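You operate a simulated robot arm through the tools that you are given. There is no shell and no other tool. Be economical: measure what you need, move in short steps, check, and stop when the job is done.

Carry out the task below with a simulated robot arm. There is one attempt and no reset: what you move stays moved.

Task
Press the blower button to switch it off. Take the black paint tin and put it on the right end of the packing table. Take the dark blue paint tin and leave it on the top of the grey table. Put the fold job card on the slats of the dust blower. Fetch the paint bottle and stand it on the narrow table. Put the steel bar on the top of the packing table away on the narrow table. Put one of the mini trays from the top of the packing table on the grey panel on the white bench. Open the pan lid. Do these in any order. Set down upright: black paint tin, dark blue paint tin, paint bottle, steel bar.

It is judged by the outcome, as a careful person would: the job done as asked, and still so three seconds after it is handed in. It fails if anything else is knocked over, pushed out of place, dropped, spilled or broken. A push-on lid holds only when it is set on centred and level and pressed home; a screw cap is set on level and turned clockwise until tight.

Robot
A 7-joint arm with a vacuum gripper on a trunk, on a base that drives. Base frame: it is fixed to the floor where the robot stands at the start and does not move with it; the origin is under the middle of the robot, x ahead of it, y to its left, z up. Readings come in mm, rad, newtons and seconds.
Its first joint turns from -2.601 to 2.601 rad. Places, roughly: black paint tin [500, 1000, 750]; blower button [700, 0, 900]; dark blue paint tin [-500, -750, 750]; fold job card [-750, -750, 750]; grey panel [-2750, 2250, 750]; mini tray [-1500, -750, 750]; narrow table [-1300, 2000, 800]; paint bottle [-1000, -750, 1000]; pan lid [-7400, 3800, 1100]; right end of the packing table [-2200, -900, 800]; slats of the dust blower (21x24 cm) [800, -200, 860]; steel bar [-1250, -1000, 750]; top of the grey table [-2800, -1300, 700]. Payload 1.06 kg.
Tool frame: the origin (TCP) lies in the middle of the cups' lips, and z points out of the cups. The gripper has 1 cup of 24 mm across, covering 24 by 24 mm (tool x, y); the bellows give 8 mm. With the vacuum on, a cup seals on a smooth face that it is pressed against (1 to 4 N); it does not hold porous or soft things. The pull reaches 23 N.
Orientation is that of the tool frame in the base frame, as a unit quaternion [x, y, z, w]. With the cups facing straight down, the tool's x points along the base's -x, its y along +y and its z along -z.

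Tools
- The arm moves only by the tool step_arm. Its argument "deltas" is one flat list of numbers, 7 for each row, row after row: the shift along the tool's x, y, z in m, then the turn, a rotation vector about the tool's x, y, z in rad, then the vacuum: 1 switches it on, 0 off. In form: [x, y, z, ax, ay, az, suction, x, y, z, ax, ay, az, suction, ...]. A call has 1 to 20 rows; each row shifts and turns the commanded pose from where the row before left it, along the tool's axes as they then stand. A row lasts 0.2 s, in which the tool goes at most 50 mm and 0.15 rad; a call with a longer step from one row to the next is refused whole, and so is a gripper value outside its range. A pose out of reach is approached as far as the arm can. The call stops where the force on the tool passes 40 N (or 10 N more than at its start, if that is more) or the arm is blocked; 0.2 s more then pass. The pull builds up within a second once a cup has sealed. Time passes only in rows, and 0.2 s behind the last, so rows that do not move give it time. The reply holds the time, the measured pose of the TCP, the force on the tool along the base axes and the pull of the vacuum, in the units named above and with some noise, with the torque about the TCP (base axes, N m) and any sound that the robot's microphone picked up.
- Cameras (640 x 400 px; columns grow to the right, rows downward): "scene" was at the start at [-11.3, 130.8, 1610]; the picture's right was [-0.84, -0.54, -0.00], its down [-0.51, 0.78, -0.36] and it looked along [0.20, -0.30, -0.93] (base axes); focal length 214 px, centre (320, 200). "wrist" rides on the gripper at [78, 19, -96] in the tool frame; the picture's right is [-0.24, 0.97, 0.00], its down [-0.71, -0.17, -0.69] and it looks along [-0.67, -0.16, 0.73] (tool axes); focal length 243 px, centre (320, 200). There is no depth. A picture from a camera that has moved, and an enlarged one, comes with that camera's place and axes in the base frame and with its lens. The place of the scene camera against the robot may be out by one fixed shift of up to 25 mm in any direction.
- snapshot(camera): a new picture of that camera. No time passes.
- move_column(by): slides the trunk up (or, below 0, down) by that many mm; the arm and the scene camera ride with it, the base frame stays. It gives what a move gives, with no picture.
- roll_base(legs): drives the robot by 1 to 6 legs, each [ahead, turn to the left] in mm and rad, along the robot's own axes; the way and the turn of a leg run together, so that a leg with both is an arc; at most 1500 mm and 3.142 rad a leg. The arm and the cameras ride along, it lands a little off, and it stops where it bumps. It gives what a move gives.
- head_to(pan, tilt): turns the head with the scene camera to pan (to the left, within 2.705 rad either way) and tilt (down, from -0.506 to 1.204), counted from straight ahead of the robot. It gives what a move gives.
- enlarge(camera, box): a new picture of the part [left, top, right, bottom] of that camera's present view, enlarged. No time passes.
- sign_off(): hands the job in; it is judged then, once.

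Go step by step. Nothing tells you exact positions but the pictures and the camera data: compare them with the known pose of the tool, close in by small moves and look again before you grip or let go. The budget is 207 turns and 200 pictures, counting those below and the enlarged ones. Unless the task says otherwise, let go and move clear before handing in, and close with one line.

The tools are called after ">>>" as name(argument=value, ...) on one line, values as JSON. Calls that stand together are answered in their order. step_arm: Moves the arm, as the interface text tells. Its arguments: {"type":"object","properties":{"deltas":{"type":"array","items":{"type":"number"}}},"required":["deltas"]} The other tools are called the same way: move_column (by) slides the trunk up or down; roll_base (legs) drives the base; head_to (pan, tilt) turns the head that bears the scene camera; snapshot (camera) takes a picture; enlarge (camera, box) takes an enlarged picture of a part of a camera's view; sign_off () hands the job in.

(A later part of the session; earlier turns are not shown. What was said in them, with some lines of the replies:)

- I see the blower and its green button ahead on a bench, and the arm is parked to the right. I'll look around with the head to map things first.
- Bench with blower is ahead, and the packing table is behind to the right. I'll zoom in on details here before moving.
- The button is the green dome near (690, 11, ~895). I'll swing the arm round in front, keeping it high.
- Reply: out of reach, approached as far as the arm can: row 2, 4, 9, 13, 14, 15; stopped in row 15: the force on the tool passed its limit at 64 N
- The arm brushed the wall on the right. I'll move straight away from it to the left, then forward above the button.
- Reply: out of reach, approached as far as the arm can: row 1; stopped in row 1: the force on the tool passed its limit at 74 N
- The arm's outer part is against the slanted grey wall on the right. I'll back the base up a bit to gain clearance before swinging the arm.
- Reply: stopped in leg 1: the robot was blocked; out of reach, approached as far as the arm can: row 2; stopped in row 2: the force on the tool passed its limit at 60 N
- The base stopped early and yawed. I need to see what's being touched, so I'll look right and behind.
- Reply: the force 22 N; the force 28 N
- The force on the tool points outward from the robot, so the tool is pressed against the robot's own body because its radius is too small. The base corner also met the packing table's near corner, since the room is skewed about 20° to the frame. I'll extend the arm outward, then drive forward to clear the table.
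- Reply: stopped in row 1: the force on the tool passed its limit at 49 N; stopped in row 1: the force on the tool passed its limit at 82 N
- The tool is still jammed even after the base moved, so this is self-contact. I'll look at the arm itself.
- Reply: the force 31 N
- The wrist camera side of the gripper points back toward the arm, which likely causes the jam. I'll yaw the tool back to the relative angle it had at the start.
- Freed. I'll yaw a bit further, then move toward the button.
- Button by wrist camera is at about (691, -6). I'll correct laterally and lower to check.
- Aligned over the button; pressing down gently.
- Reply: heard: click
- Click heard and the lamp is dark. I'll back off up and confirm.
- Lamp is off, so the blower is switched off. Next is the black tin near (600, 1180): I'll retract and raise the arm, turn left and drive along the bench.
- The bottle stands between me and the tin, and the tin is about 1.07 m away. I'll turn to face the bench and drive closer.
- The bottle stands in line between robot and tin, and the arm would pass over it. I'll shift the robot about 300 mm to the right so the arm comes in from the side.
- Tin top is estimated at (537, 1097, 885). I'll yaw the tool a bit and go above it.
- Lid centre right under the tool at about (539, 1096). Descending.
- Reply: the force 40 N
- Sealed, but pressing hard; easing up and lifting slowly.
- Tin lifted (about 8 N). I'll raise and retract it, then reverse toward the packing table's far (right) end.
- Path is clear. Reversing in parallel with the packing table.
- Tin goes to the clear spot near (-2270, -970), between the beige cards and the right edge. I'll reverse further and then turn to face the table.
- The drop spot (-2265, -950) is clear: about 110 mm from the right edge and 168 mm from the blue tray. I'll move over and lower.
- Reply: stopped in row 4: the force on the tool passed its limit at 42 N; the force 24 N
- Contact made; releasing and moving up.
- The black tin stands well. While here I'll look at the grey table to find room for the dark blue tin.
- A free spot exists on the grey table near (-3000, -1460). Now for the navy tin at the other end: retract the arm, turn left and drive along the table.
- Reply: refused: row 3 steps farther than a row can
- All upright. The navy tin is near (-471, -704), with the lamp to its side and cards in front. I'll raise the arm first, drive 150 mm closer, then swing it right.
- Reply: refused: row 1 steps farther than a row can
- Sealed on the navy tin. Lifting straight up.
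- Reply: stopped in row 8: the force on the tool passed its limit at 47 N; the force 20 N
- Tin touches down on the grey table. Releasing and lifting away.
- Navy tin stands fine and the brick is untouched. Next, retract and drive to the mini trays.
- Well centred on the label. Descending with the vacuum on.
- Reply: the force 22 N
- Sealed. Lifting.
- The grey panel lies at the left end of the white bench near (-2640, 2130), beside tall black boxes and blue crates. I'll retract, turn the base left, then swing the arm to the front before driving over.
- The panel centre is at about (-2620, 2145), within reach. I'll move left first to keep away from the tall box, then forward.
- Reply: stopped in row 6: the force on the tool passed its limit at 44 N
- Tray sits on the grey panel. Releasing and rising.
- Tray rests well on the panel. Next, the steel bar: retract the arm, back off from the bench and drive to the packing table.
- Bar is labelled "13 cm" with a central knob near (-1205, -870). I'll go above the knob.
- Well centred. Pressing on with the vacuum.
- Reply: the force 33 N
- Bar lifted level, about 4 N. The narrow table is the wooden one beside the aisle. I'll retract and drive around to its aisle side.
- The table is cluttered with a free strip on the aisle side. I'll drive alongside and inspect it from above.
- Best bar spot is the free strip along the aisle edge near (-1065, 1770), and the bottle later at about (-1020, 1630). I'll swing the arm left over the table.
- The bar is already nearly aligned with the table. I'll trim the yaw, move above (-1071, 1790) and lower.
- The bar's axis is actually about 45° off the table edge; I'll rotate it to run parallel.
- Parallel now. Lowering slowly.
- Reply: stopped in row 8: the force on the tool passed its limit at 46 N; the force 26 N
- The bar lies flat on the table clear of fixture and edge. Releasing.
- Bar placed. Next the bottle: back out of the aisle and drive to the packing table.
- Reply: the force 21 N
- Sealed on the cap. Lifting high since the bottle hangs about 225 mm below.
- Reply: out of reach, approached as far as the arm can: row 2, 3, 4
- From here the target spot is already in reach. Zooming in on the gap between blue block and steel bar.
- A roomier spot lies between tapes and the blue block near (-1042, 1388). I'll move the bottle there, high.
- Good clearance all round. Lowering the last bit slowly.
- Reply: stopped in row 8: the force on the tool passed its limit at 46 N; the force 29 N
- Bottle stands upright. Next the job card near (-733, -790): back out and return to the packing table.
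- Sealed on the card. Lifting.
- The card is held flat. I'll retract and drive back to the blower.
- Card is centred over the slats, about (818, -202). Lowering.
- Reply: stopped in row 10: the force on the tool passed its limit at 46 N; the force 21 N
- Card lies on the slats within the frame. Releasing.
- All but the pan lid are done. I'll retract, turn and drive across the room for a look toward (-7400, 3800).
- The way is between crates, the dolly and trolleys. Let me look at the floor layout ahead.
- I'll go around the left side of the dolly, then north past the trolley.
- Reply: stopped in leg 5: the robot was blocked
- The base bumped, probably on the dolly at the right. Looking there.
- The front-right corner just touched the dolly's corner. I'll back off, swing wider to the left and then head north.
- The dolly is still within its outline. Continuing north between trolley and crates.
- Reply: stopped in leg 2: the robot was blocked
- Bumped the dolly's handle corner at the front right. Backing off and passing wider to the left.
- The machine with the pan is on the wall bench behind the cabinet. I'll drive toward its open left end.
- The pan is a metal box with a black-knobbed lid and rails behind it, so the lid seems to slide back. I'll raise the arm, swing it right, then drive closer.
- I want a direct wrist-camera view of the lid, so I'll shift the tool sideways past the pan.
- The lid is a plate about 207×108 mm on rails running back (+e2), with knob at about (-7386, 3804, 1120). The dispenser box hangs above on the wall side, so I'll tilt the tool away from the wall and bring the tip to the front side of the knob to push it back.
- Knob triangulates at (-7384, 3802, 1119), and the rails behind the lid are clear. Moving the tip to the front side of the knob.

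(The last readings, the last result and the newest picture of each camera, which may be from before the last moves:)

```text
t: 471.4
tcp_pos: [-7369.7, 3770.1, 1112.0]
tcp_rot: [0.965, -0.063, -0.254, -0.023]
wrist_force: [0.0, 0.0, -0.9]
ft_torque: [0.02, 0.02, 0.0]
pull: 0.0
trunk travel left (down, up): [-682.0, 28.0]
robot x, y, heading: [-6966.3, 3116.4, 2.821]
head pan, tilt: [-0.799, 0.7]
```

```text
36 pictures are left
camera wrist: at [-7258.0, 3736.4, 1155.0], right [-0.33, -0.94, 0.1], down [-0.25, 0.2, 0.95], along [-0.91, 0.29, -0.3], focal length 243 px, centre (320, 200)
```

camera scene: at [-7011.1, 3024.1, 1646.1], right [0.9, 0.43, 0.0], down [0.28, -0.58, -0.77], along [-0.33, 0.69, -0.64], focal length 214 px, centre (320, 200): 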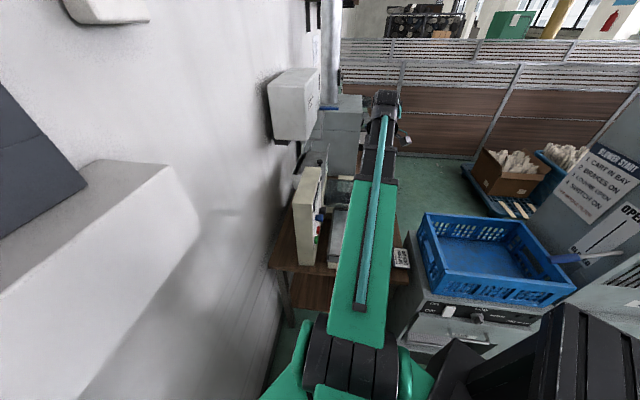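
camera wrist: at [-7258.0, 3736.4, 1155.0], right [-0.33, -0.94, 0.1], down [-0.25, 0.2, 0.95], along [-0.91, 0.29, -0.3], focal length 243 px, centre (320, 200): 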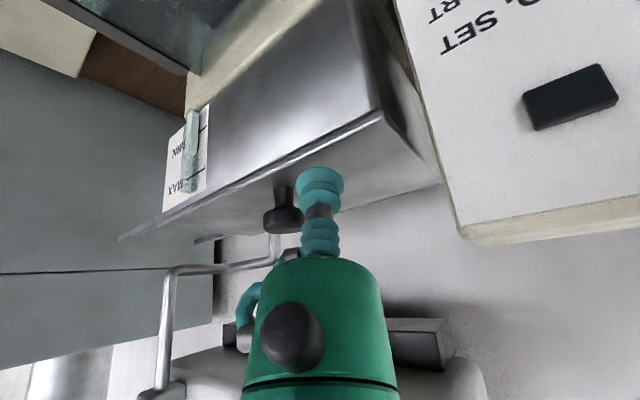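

Tip is beside the knob. Pushing back along the rails.

>>> step_arm(deltas=[-0.0035, -0.0091, 0.0021, 0, 0, 0, 0, -0.0035, -0.0091, 0.0021, 0, 0, 0, 0, -0.0035, -0.0091, 0.0021, 0, 0, 0, 0, -0.0035, -0.0091, 0.0021, 0, 0, 0, 0, -0.0035, -0.0091, 0.0021, 0, 0, 0, 0, -0.0035, -0.0091, 0.0021, 0, 0, 0, 0])

>>> snapshot(camera="wrist")

```text
t: 472.8
tcp_pos: [-7386.1, 3828.3, 1112.6]
tcp_rot: [0.965, -0.064, -0.255, -0.024]
wrist_force: [0.1, -0.6, 0.8]
ft_torque: [-0.01, 0.0, 0.02]
pull: 0.1
trunk travel left (down, up): [-682.0, 28.0]
robot x, y, heading: [-6967.3, 3114.0, 2.822]
head pan, tilt: [-0.799, 0.7]
```

```text
35 pictures are left
camera wrist: at [-7274.5, 3794.8, 1156.2], right [-0.33, -0.94, 0.11], down [-0.25, 0.2, 0.95], along [-0.91, 0.29, -0.3], focal length 243 px, centre (320, 200)
```

wrist: 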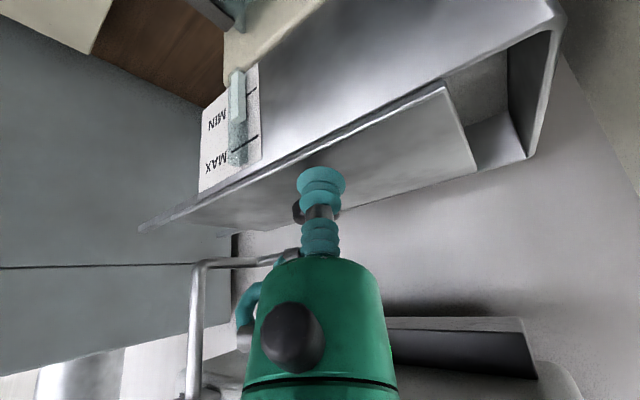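

The lid slides easily. The knob sits a bit wall-side of the tip, so I'll re-centre slightly and keep pushing.

>>> step_arm(deltas=[0.0028, 0.0073, -0.0017, 0, 0, 0, 0, -0.0048, 0.0025, 0.0027, 0, 0, 0, 0, -0.0035, -0.0091, 0.0021, 0, 0, 0, 0, -0.0035, -0.0091, 0.0021, 0, 0, 0, 0, -0.0035, -0.0091, 0.0021, 0, 0, 0, 0, -0.0035, -0.0091, 0.0021, 0, 0, 0, 0, -0.0035, -0.0091, 0.0021, 0, 0, 0, 0, -0.0035, -0.0091, 0.0021, 0, 0, 0, 0, -0.0035, -0.0091, 0.0021, 0, 0, 0, 0, -0.0035, -0.0091, 0.0021, 0, 0, 0, 0])

>>> snapshot(camera="wrist")

>>> enlarge(camera="scene", box=[260, 80, 420, 200])

```text
t: 475.0
tcp_pos: [-7413.1, 3895.9, 1112.8]
tcp_rot: [0.965, -0.064, -0.254, -0.022]
wrist_force: [0.1, 0.2, -0.3]
ft_torque: [-0.01, -0.01, 0.02]
pull: 0.2
trunk travel left (down, up): [-682.0, 28.0]
robot x, y, heading: [-6966.1, 3110.8, 2.824]
head pan, tilt: [-0.799, 0.7]
```

```text
34 pictures are left
camera wrist: at [-7301.2, 3862.2, 1156.2], right [-0.33, -0.94, 0.11], down [-0.25, 0.2, 0.95], along [-0.91, 0.29, -0.3], focal length 243 px, centre (320, 200)
```

wrist: 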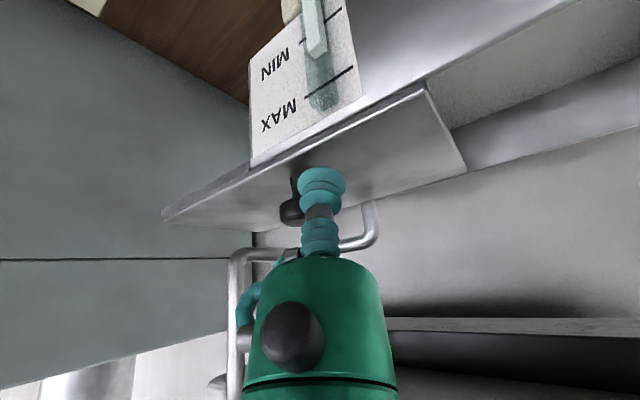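

```text
3.33 times, centred on (340, 140) of scene
camera zoom: at [-7011.2, 3024.2, 1646.0], right [0.9, 0.43, 0.0], down [0.28, -0.58, -0.76], along [-0.33, 0.69, -0.64], focal length 715 px, centre (253, 400)
```

zoom: 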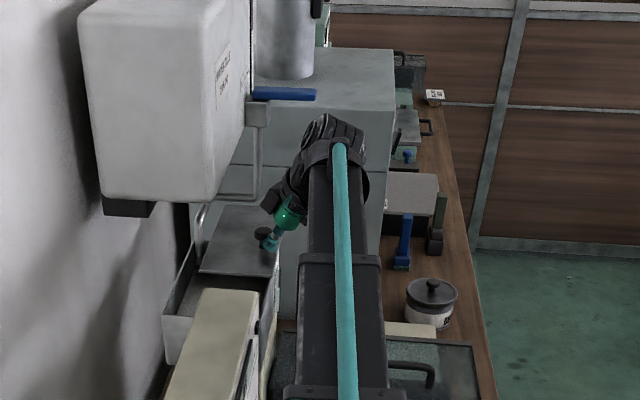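

Halfway open. Continuing.

>>> step_arm(deltas=[-0.0035, -0.0091, 0.0021, 0, 0, 0, 0, -0.0035, -0.0091, 0.0021, 0, 0, 0, 0, -0.0035, -0.0091, 0.0021, 0, 0, 0, 0, -0.0035, -0.0091, 0.0021, 0, 0, 0, 0, -0.0035, -0.0091, 0.0021, 0, 0, 0, 0])

>>> snapshot(camera="wrist")

>>> enlarge(camera="scene", box=[260, 80, 420, 200])

```text
t: 476.2
tcp_pos: [-7435.0, 3941.1, 1111.7]
tcp_rot: [0.964, -0.061, -0.257, -0.022]
wrist_force: [-0.6, -0.3, -0.2]
ft_torque: [-0.01, -0.08, -0.01]
pull: 0.0
trunk travel left (down, up): [-682.0, 28.0]
robot x, y, heading: [-6969.1, 3115.3, 2.825]
head pan, tilt: [-0.799, 0.7]
```

```text
32 pictures are left
camera wrist: at [-7322.6, 3908.3, 1154.9], right [-0.33, -0.94, 0.11], down [-0.25, 0.2, 0.95], along [-0.91, 0.28, -0.3], focal length 243 px, centre (320, 200)
```

wrist: 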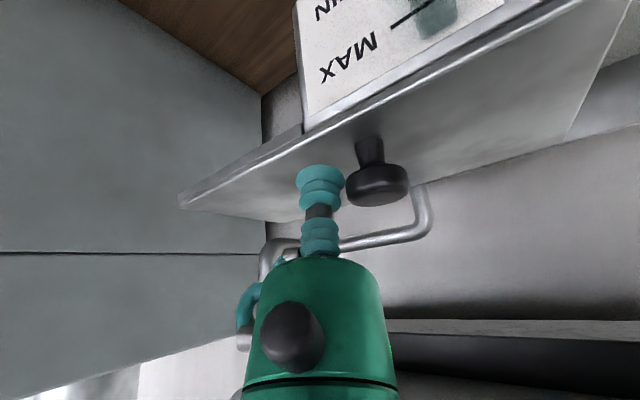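

```text
3.33 times, centred on (340, 140) of scene
camera zoom: at [-7012.9, 3024.7, 1646.0], right [0.9, 0.44, 0.0], down [0.28, -0.58, -0.76], along [-0.33, 0.69, -0.64], focal length 715 px, centre (253, 400)
```

zoom: 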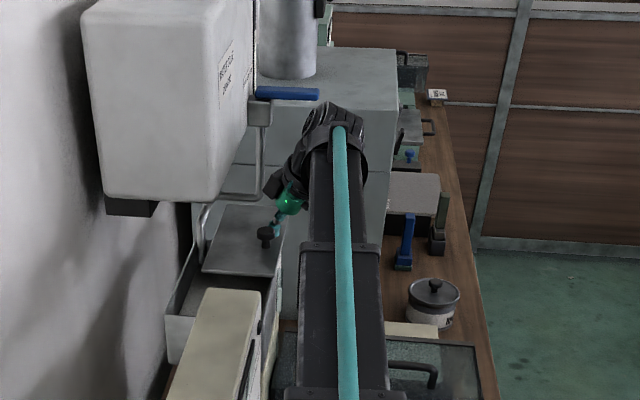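

The tip slipped past the knob; the lid has slid about 119 mm, possibly to its stop. I'll lift, return to the knob's front side and push once more to check.

>>> step_arm(deltas=[-0.0148, -0.0004, -0.026, 0, 0, 0, 0, -0.0148, -0.0004, -0.026, 0, 0, 0, 0, 0.01235, 0.0278, -0.0074, 0, 0, 0, 0, 0.01235, 0.0278, -0.0074, 0, 0, 0, 0])

>>> snapshot(camera="wrist")

```text
t: 477.2
tcp_pos: [-7403.6, 3883.1, 1173.1]
tcp_rot: [0.965, -0.064, -0.254, -0.024]
wrist_force: [0.8, -0.2, 0.1]
ft_torque: [-0.02, -0.01, -0.01]
pull: 0.1
trunk travel left (down, up): [-682.0, 28.0]
robot x, y, heading: [-6967.8, 3117.7, 2.82]
head pan, tilt: [-0.799, 0.7]
```

```text
30 pictures are left
camera wrist: at [-7293.1, 3849.5, 1216.4], right [-0.33, -0.94, 0.1], down [-0.25, 0.2, 0.95], along [-0.91, 0.29, -0.3], focal length 243 px, centre (320, 200)
```

wrist: 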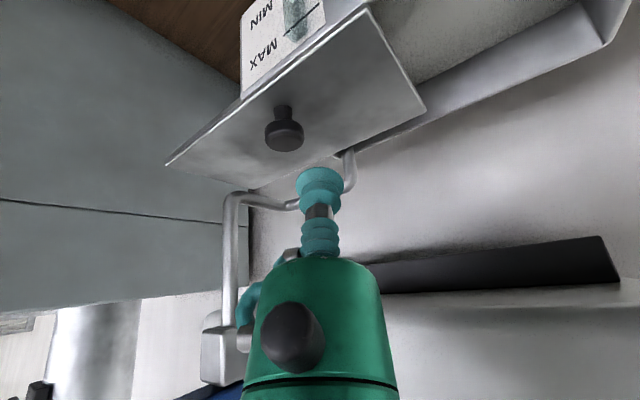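

>>> step_arm(deltas=[0.0107, 0.004, 0.0289, 0, 0, 0, 0, 0.0107, 0.004, 0.0289, 0, 0, 0, 0, -0.0028, -0.0073, 0.0017, 0, 0, 0, 0, -0.0028, -0.0073, 0.0017, 0, 0, 0, 0, -0.0014, -0.0036, 0.0008, 0, 0, 0, 0])

>>> snapshot(camera="wrist")

```text
t: 478.4
tcp_pos: [-7421.6, 3897.4, 1112.0]
tcp_rot: [0.965, -0.064, -0.254, -0.023]
wrist_force: [0.0, -1.3, -0.2]
ft_torque: [-0.01, 0.03, -0.03]
pull: 0.0
trunk travel left (down, up): [-682.0, 28.0]
robot x, y, heading: [-6967.8, 3114.5, 2.816]
head pan, tilt: [-0.799, 0.7]
```

```text
29 pictures are left
camera wrist: at [-7310.4, 3863.8, 1154.8], right [-0.33, -0.94, 0.11], down [-0.25, 0.2, 0.95], along [-0.91, 0.29, -0.3], focal length 243 px, centre (320, 200)
```

wrist: 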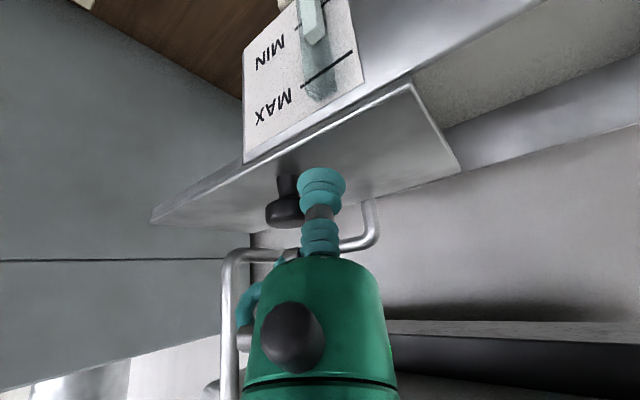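

>>> step_arm(deltas=[-0.0014, -0.0036, 0.0008, 0, 0, 0, 0, -0.0014, -0.0036, 0.0008, 0, 0, 0, 0, -0.0014, -0.0036, 0.0008, 0, 0, 0, 0])

>>> snapshot(camera="wrist")

```text
t: 479.2
tcp_pos: [-7425.1, 3905.6, 1111.5]
tcp_rot: [0.965, -0.062, -0.255, -0.022]
wrist_force: [7.0, -19.6, -1.1]
ft_torque: [0.05, 0.14, -0.04]
pull: 0.0
trunk travel left (down, up): [-682.0, 28.0]
robot x, y, heading: [-6966.7, 3116.3, 2.821]
head pan, tilt: [-0.799, 0.7]
```

```text
28 pictures are left
camera wrist: at [-7313.5, 3871.5, 1156.1], right [-0.33, -0.94, 0.11], down [-0.25, 0.2, 0.95], along [-0.91, 0.29, -0.3], focal length 243 px, centre (320, 200)
```

wrist: 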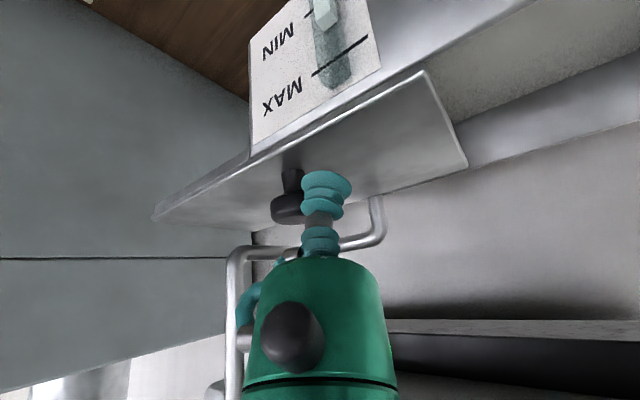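

A firm 20 N reaction means the lid is at its stop, fully open. Backing off and moving clear.

>>> step_arm(deltas=[0.0052, 0.0137, -0.0031, 0, 0, 0, 0, -0.0148, -0.0004, -0.026, 0, 0, 0, 0, -0.0148, -0.0004, -0.026, 0, 0, 0, 0, 0.0286, -0.005, -0.0249, 0, 0, 0, 0, 0.0286, -0.005, -0.0249, 0, 0, 0, 0, 0.0286, -0.005, -0.0249, 0, 0, 0, 0, 0.0286, -0.005, -0.0249, 0, 0, 0, 0])

>>> snapshot(camera="wrist")

>>> enlarge(camera="scene", box=[260, 80, 420, 200])

```text
t: 480.8
tcp_pos: [-7271.1, 3895.1, 1201.1]
tcp_rot: [0.964, -0.064, -0.255, -0.022]
wrist_force: [0.4, 0.9, 0.5]
ft_torque: [0.02, 0.0, -0.01]
pull: 0.0
trunk travel left (down, up): [-682.0, 28.0]
robot x, y, heading: [-6965.1, 3115.4, 2.817]
head pan, tilt: [-0.799, 0.7]
```

```text
27 pictures are left
camera wrist: at [-7158.5, 3860.7, 1245.2], right [-0.33, -0.94, 0.11], down [-0.25, 0.2, 0.95], along [-0.91, 0.29, -0.3], focal length 243 px, centre (320, 200)
```

wrist: 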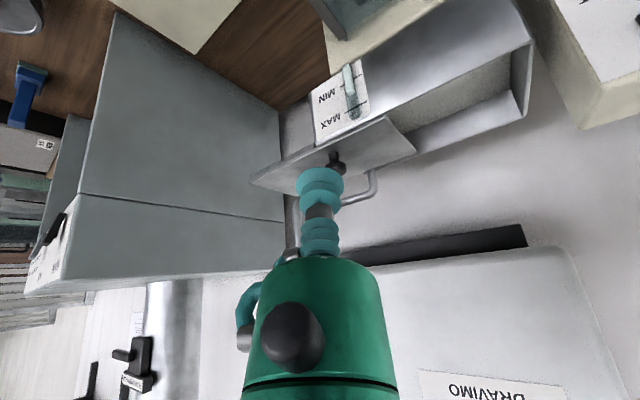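

```text
3.33 times, centred on (340, 140) of scene
camera zoom: at [-7010.6, 3024.0, 1646.0], right [0.9, 0.43, 0.0], down [0.28, -0.58, -0.77], along [-0.33, 0.69, -0.64], focal length 715 px, centre (253, 400)
```

zoom: 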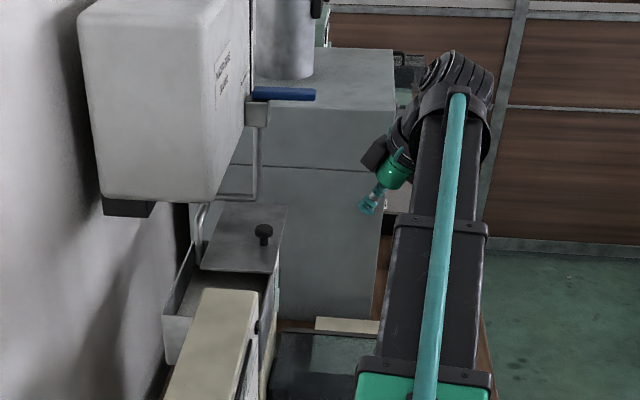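

The pan lid has been slid back to its stop, the arm is clear, and all eight jobs are done.

>>> sign_off()

```text
The job is handed in.
```

All eight jobs are done and handed in, and I saw each result on camera before moving on; on the way to the pan, the base touched the blue dolly twice, but after the first touch I saw it still standing inside its floor outline.
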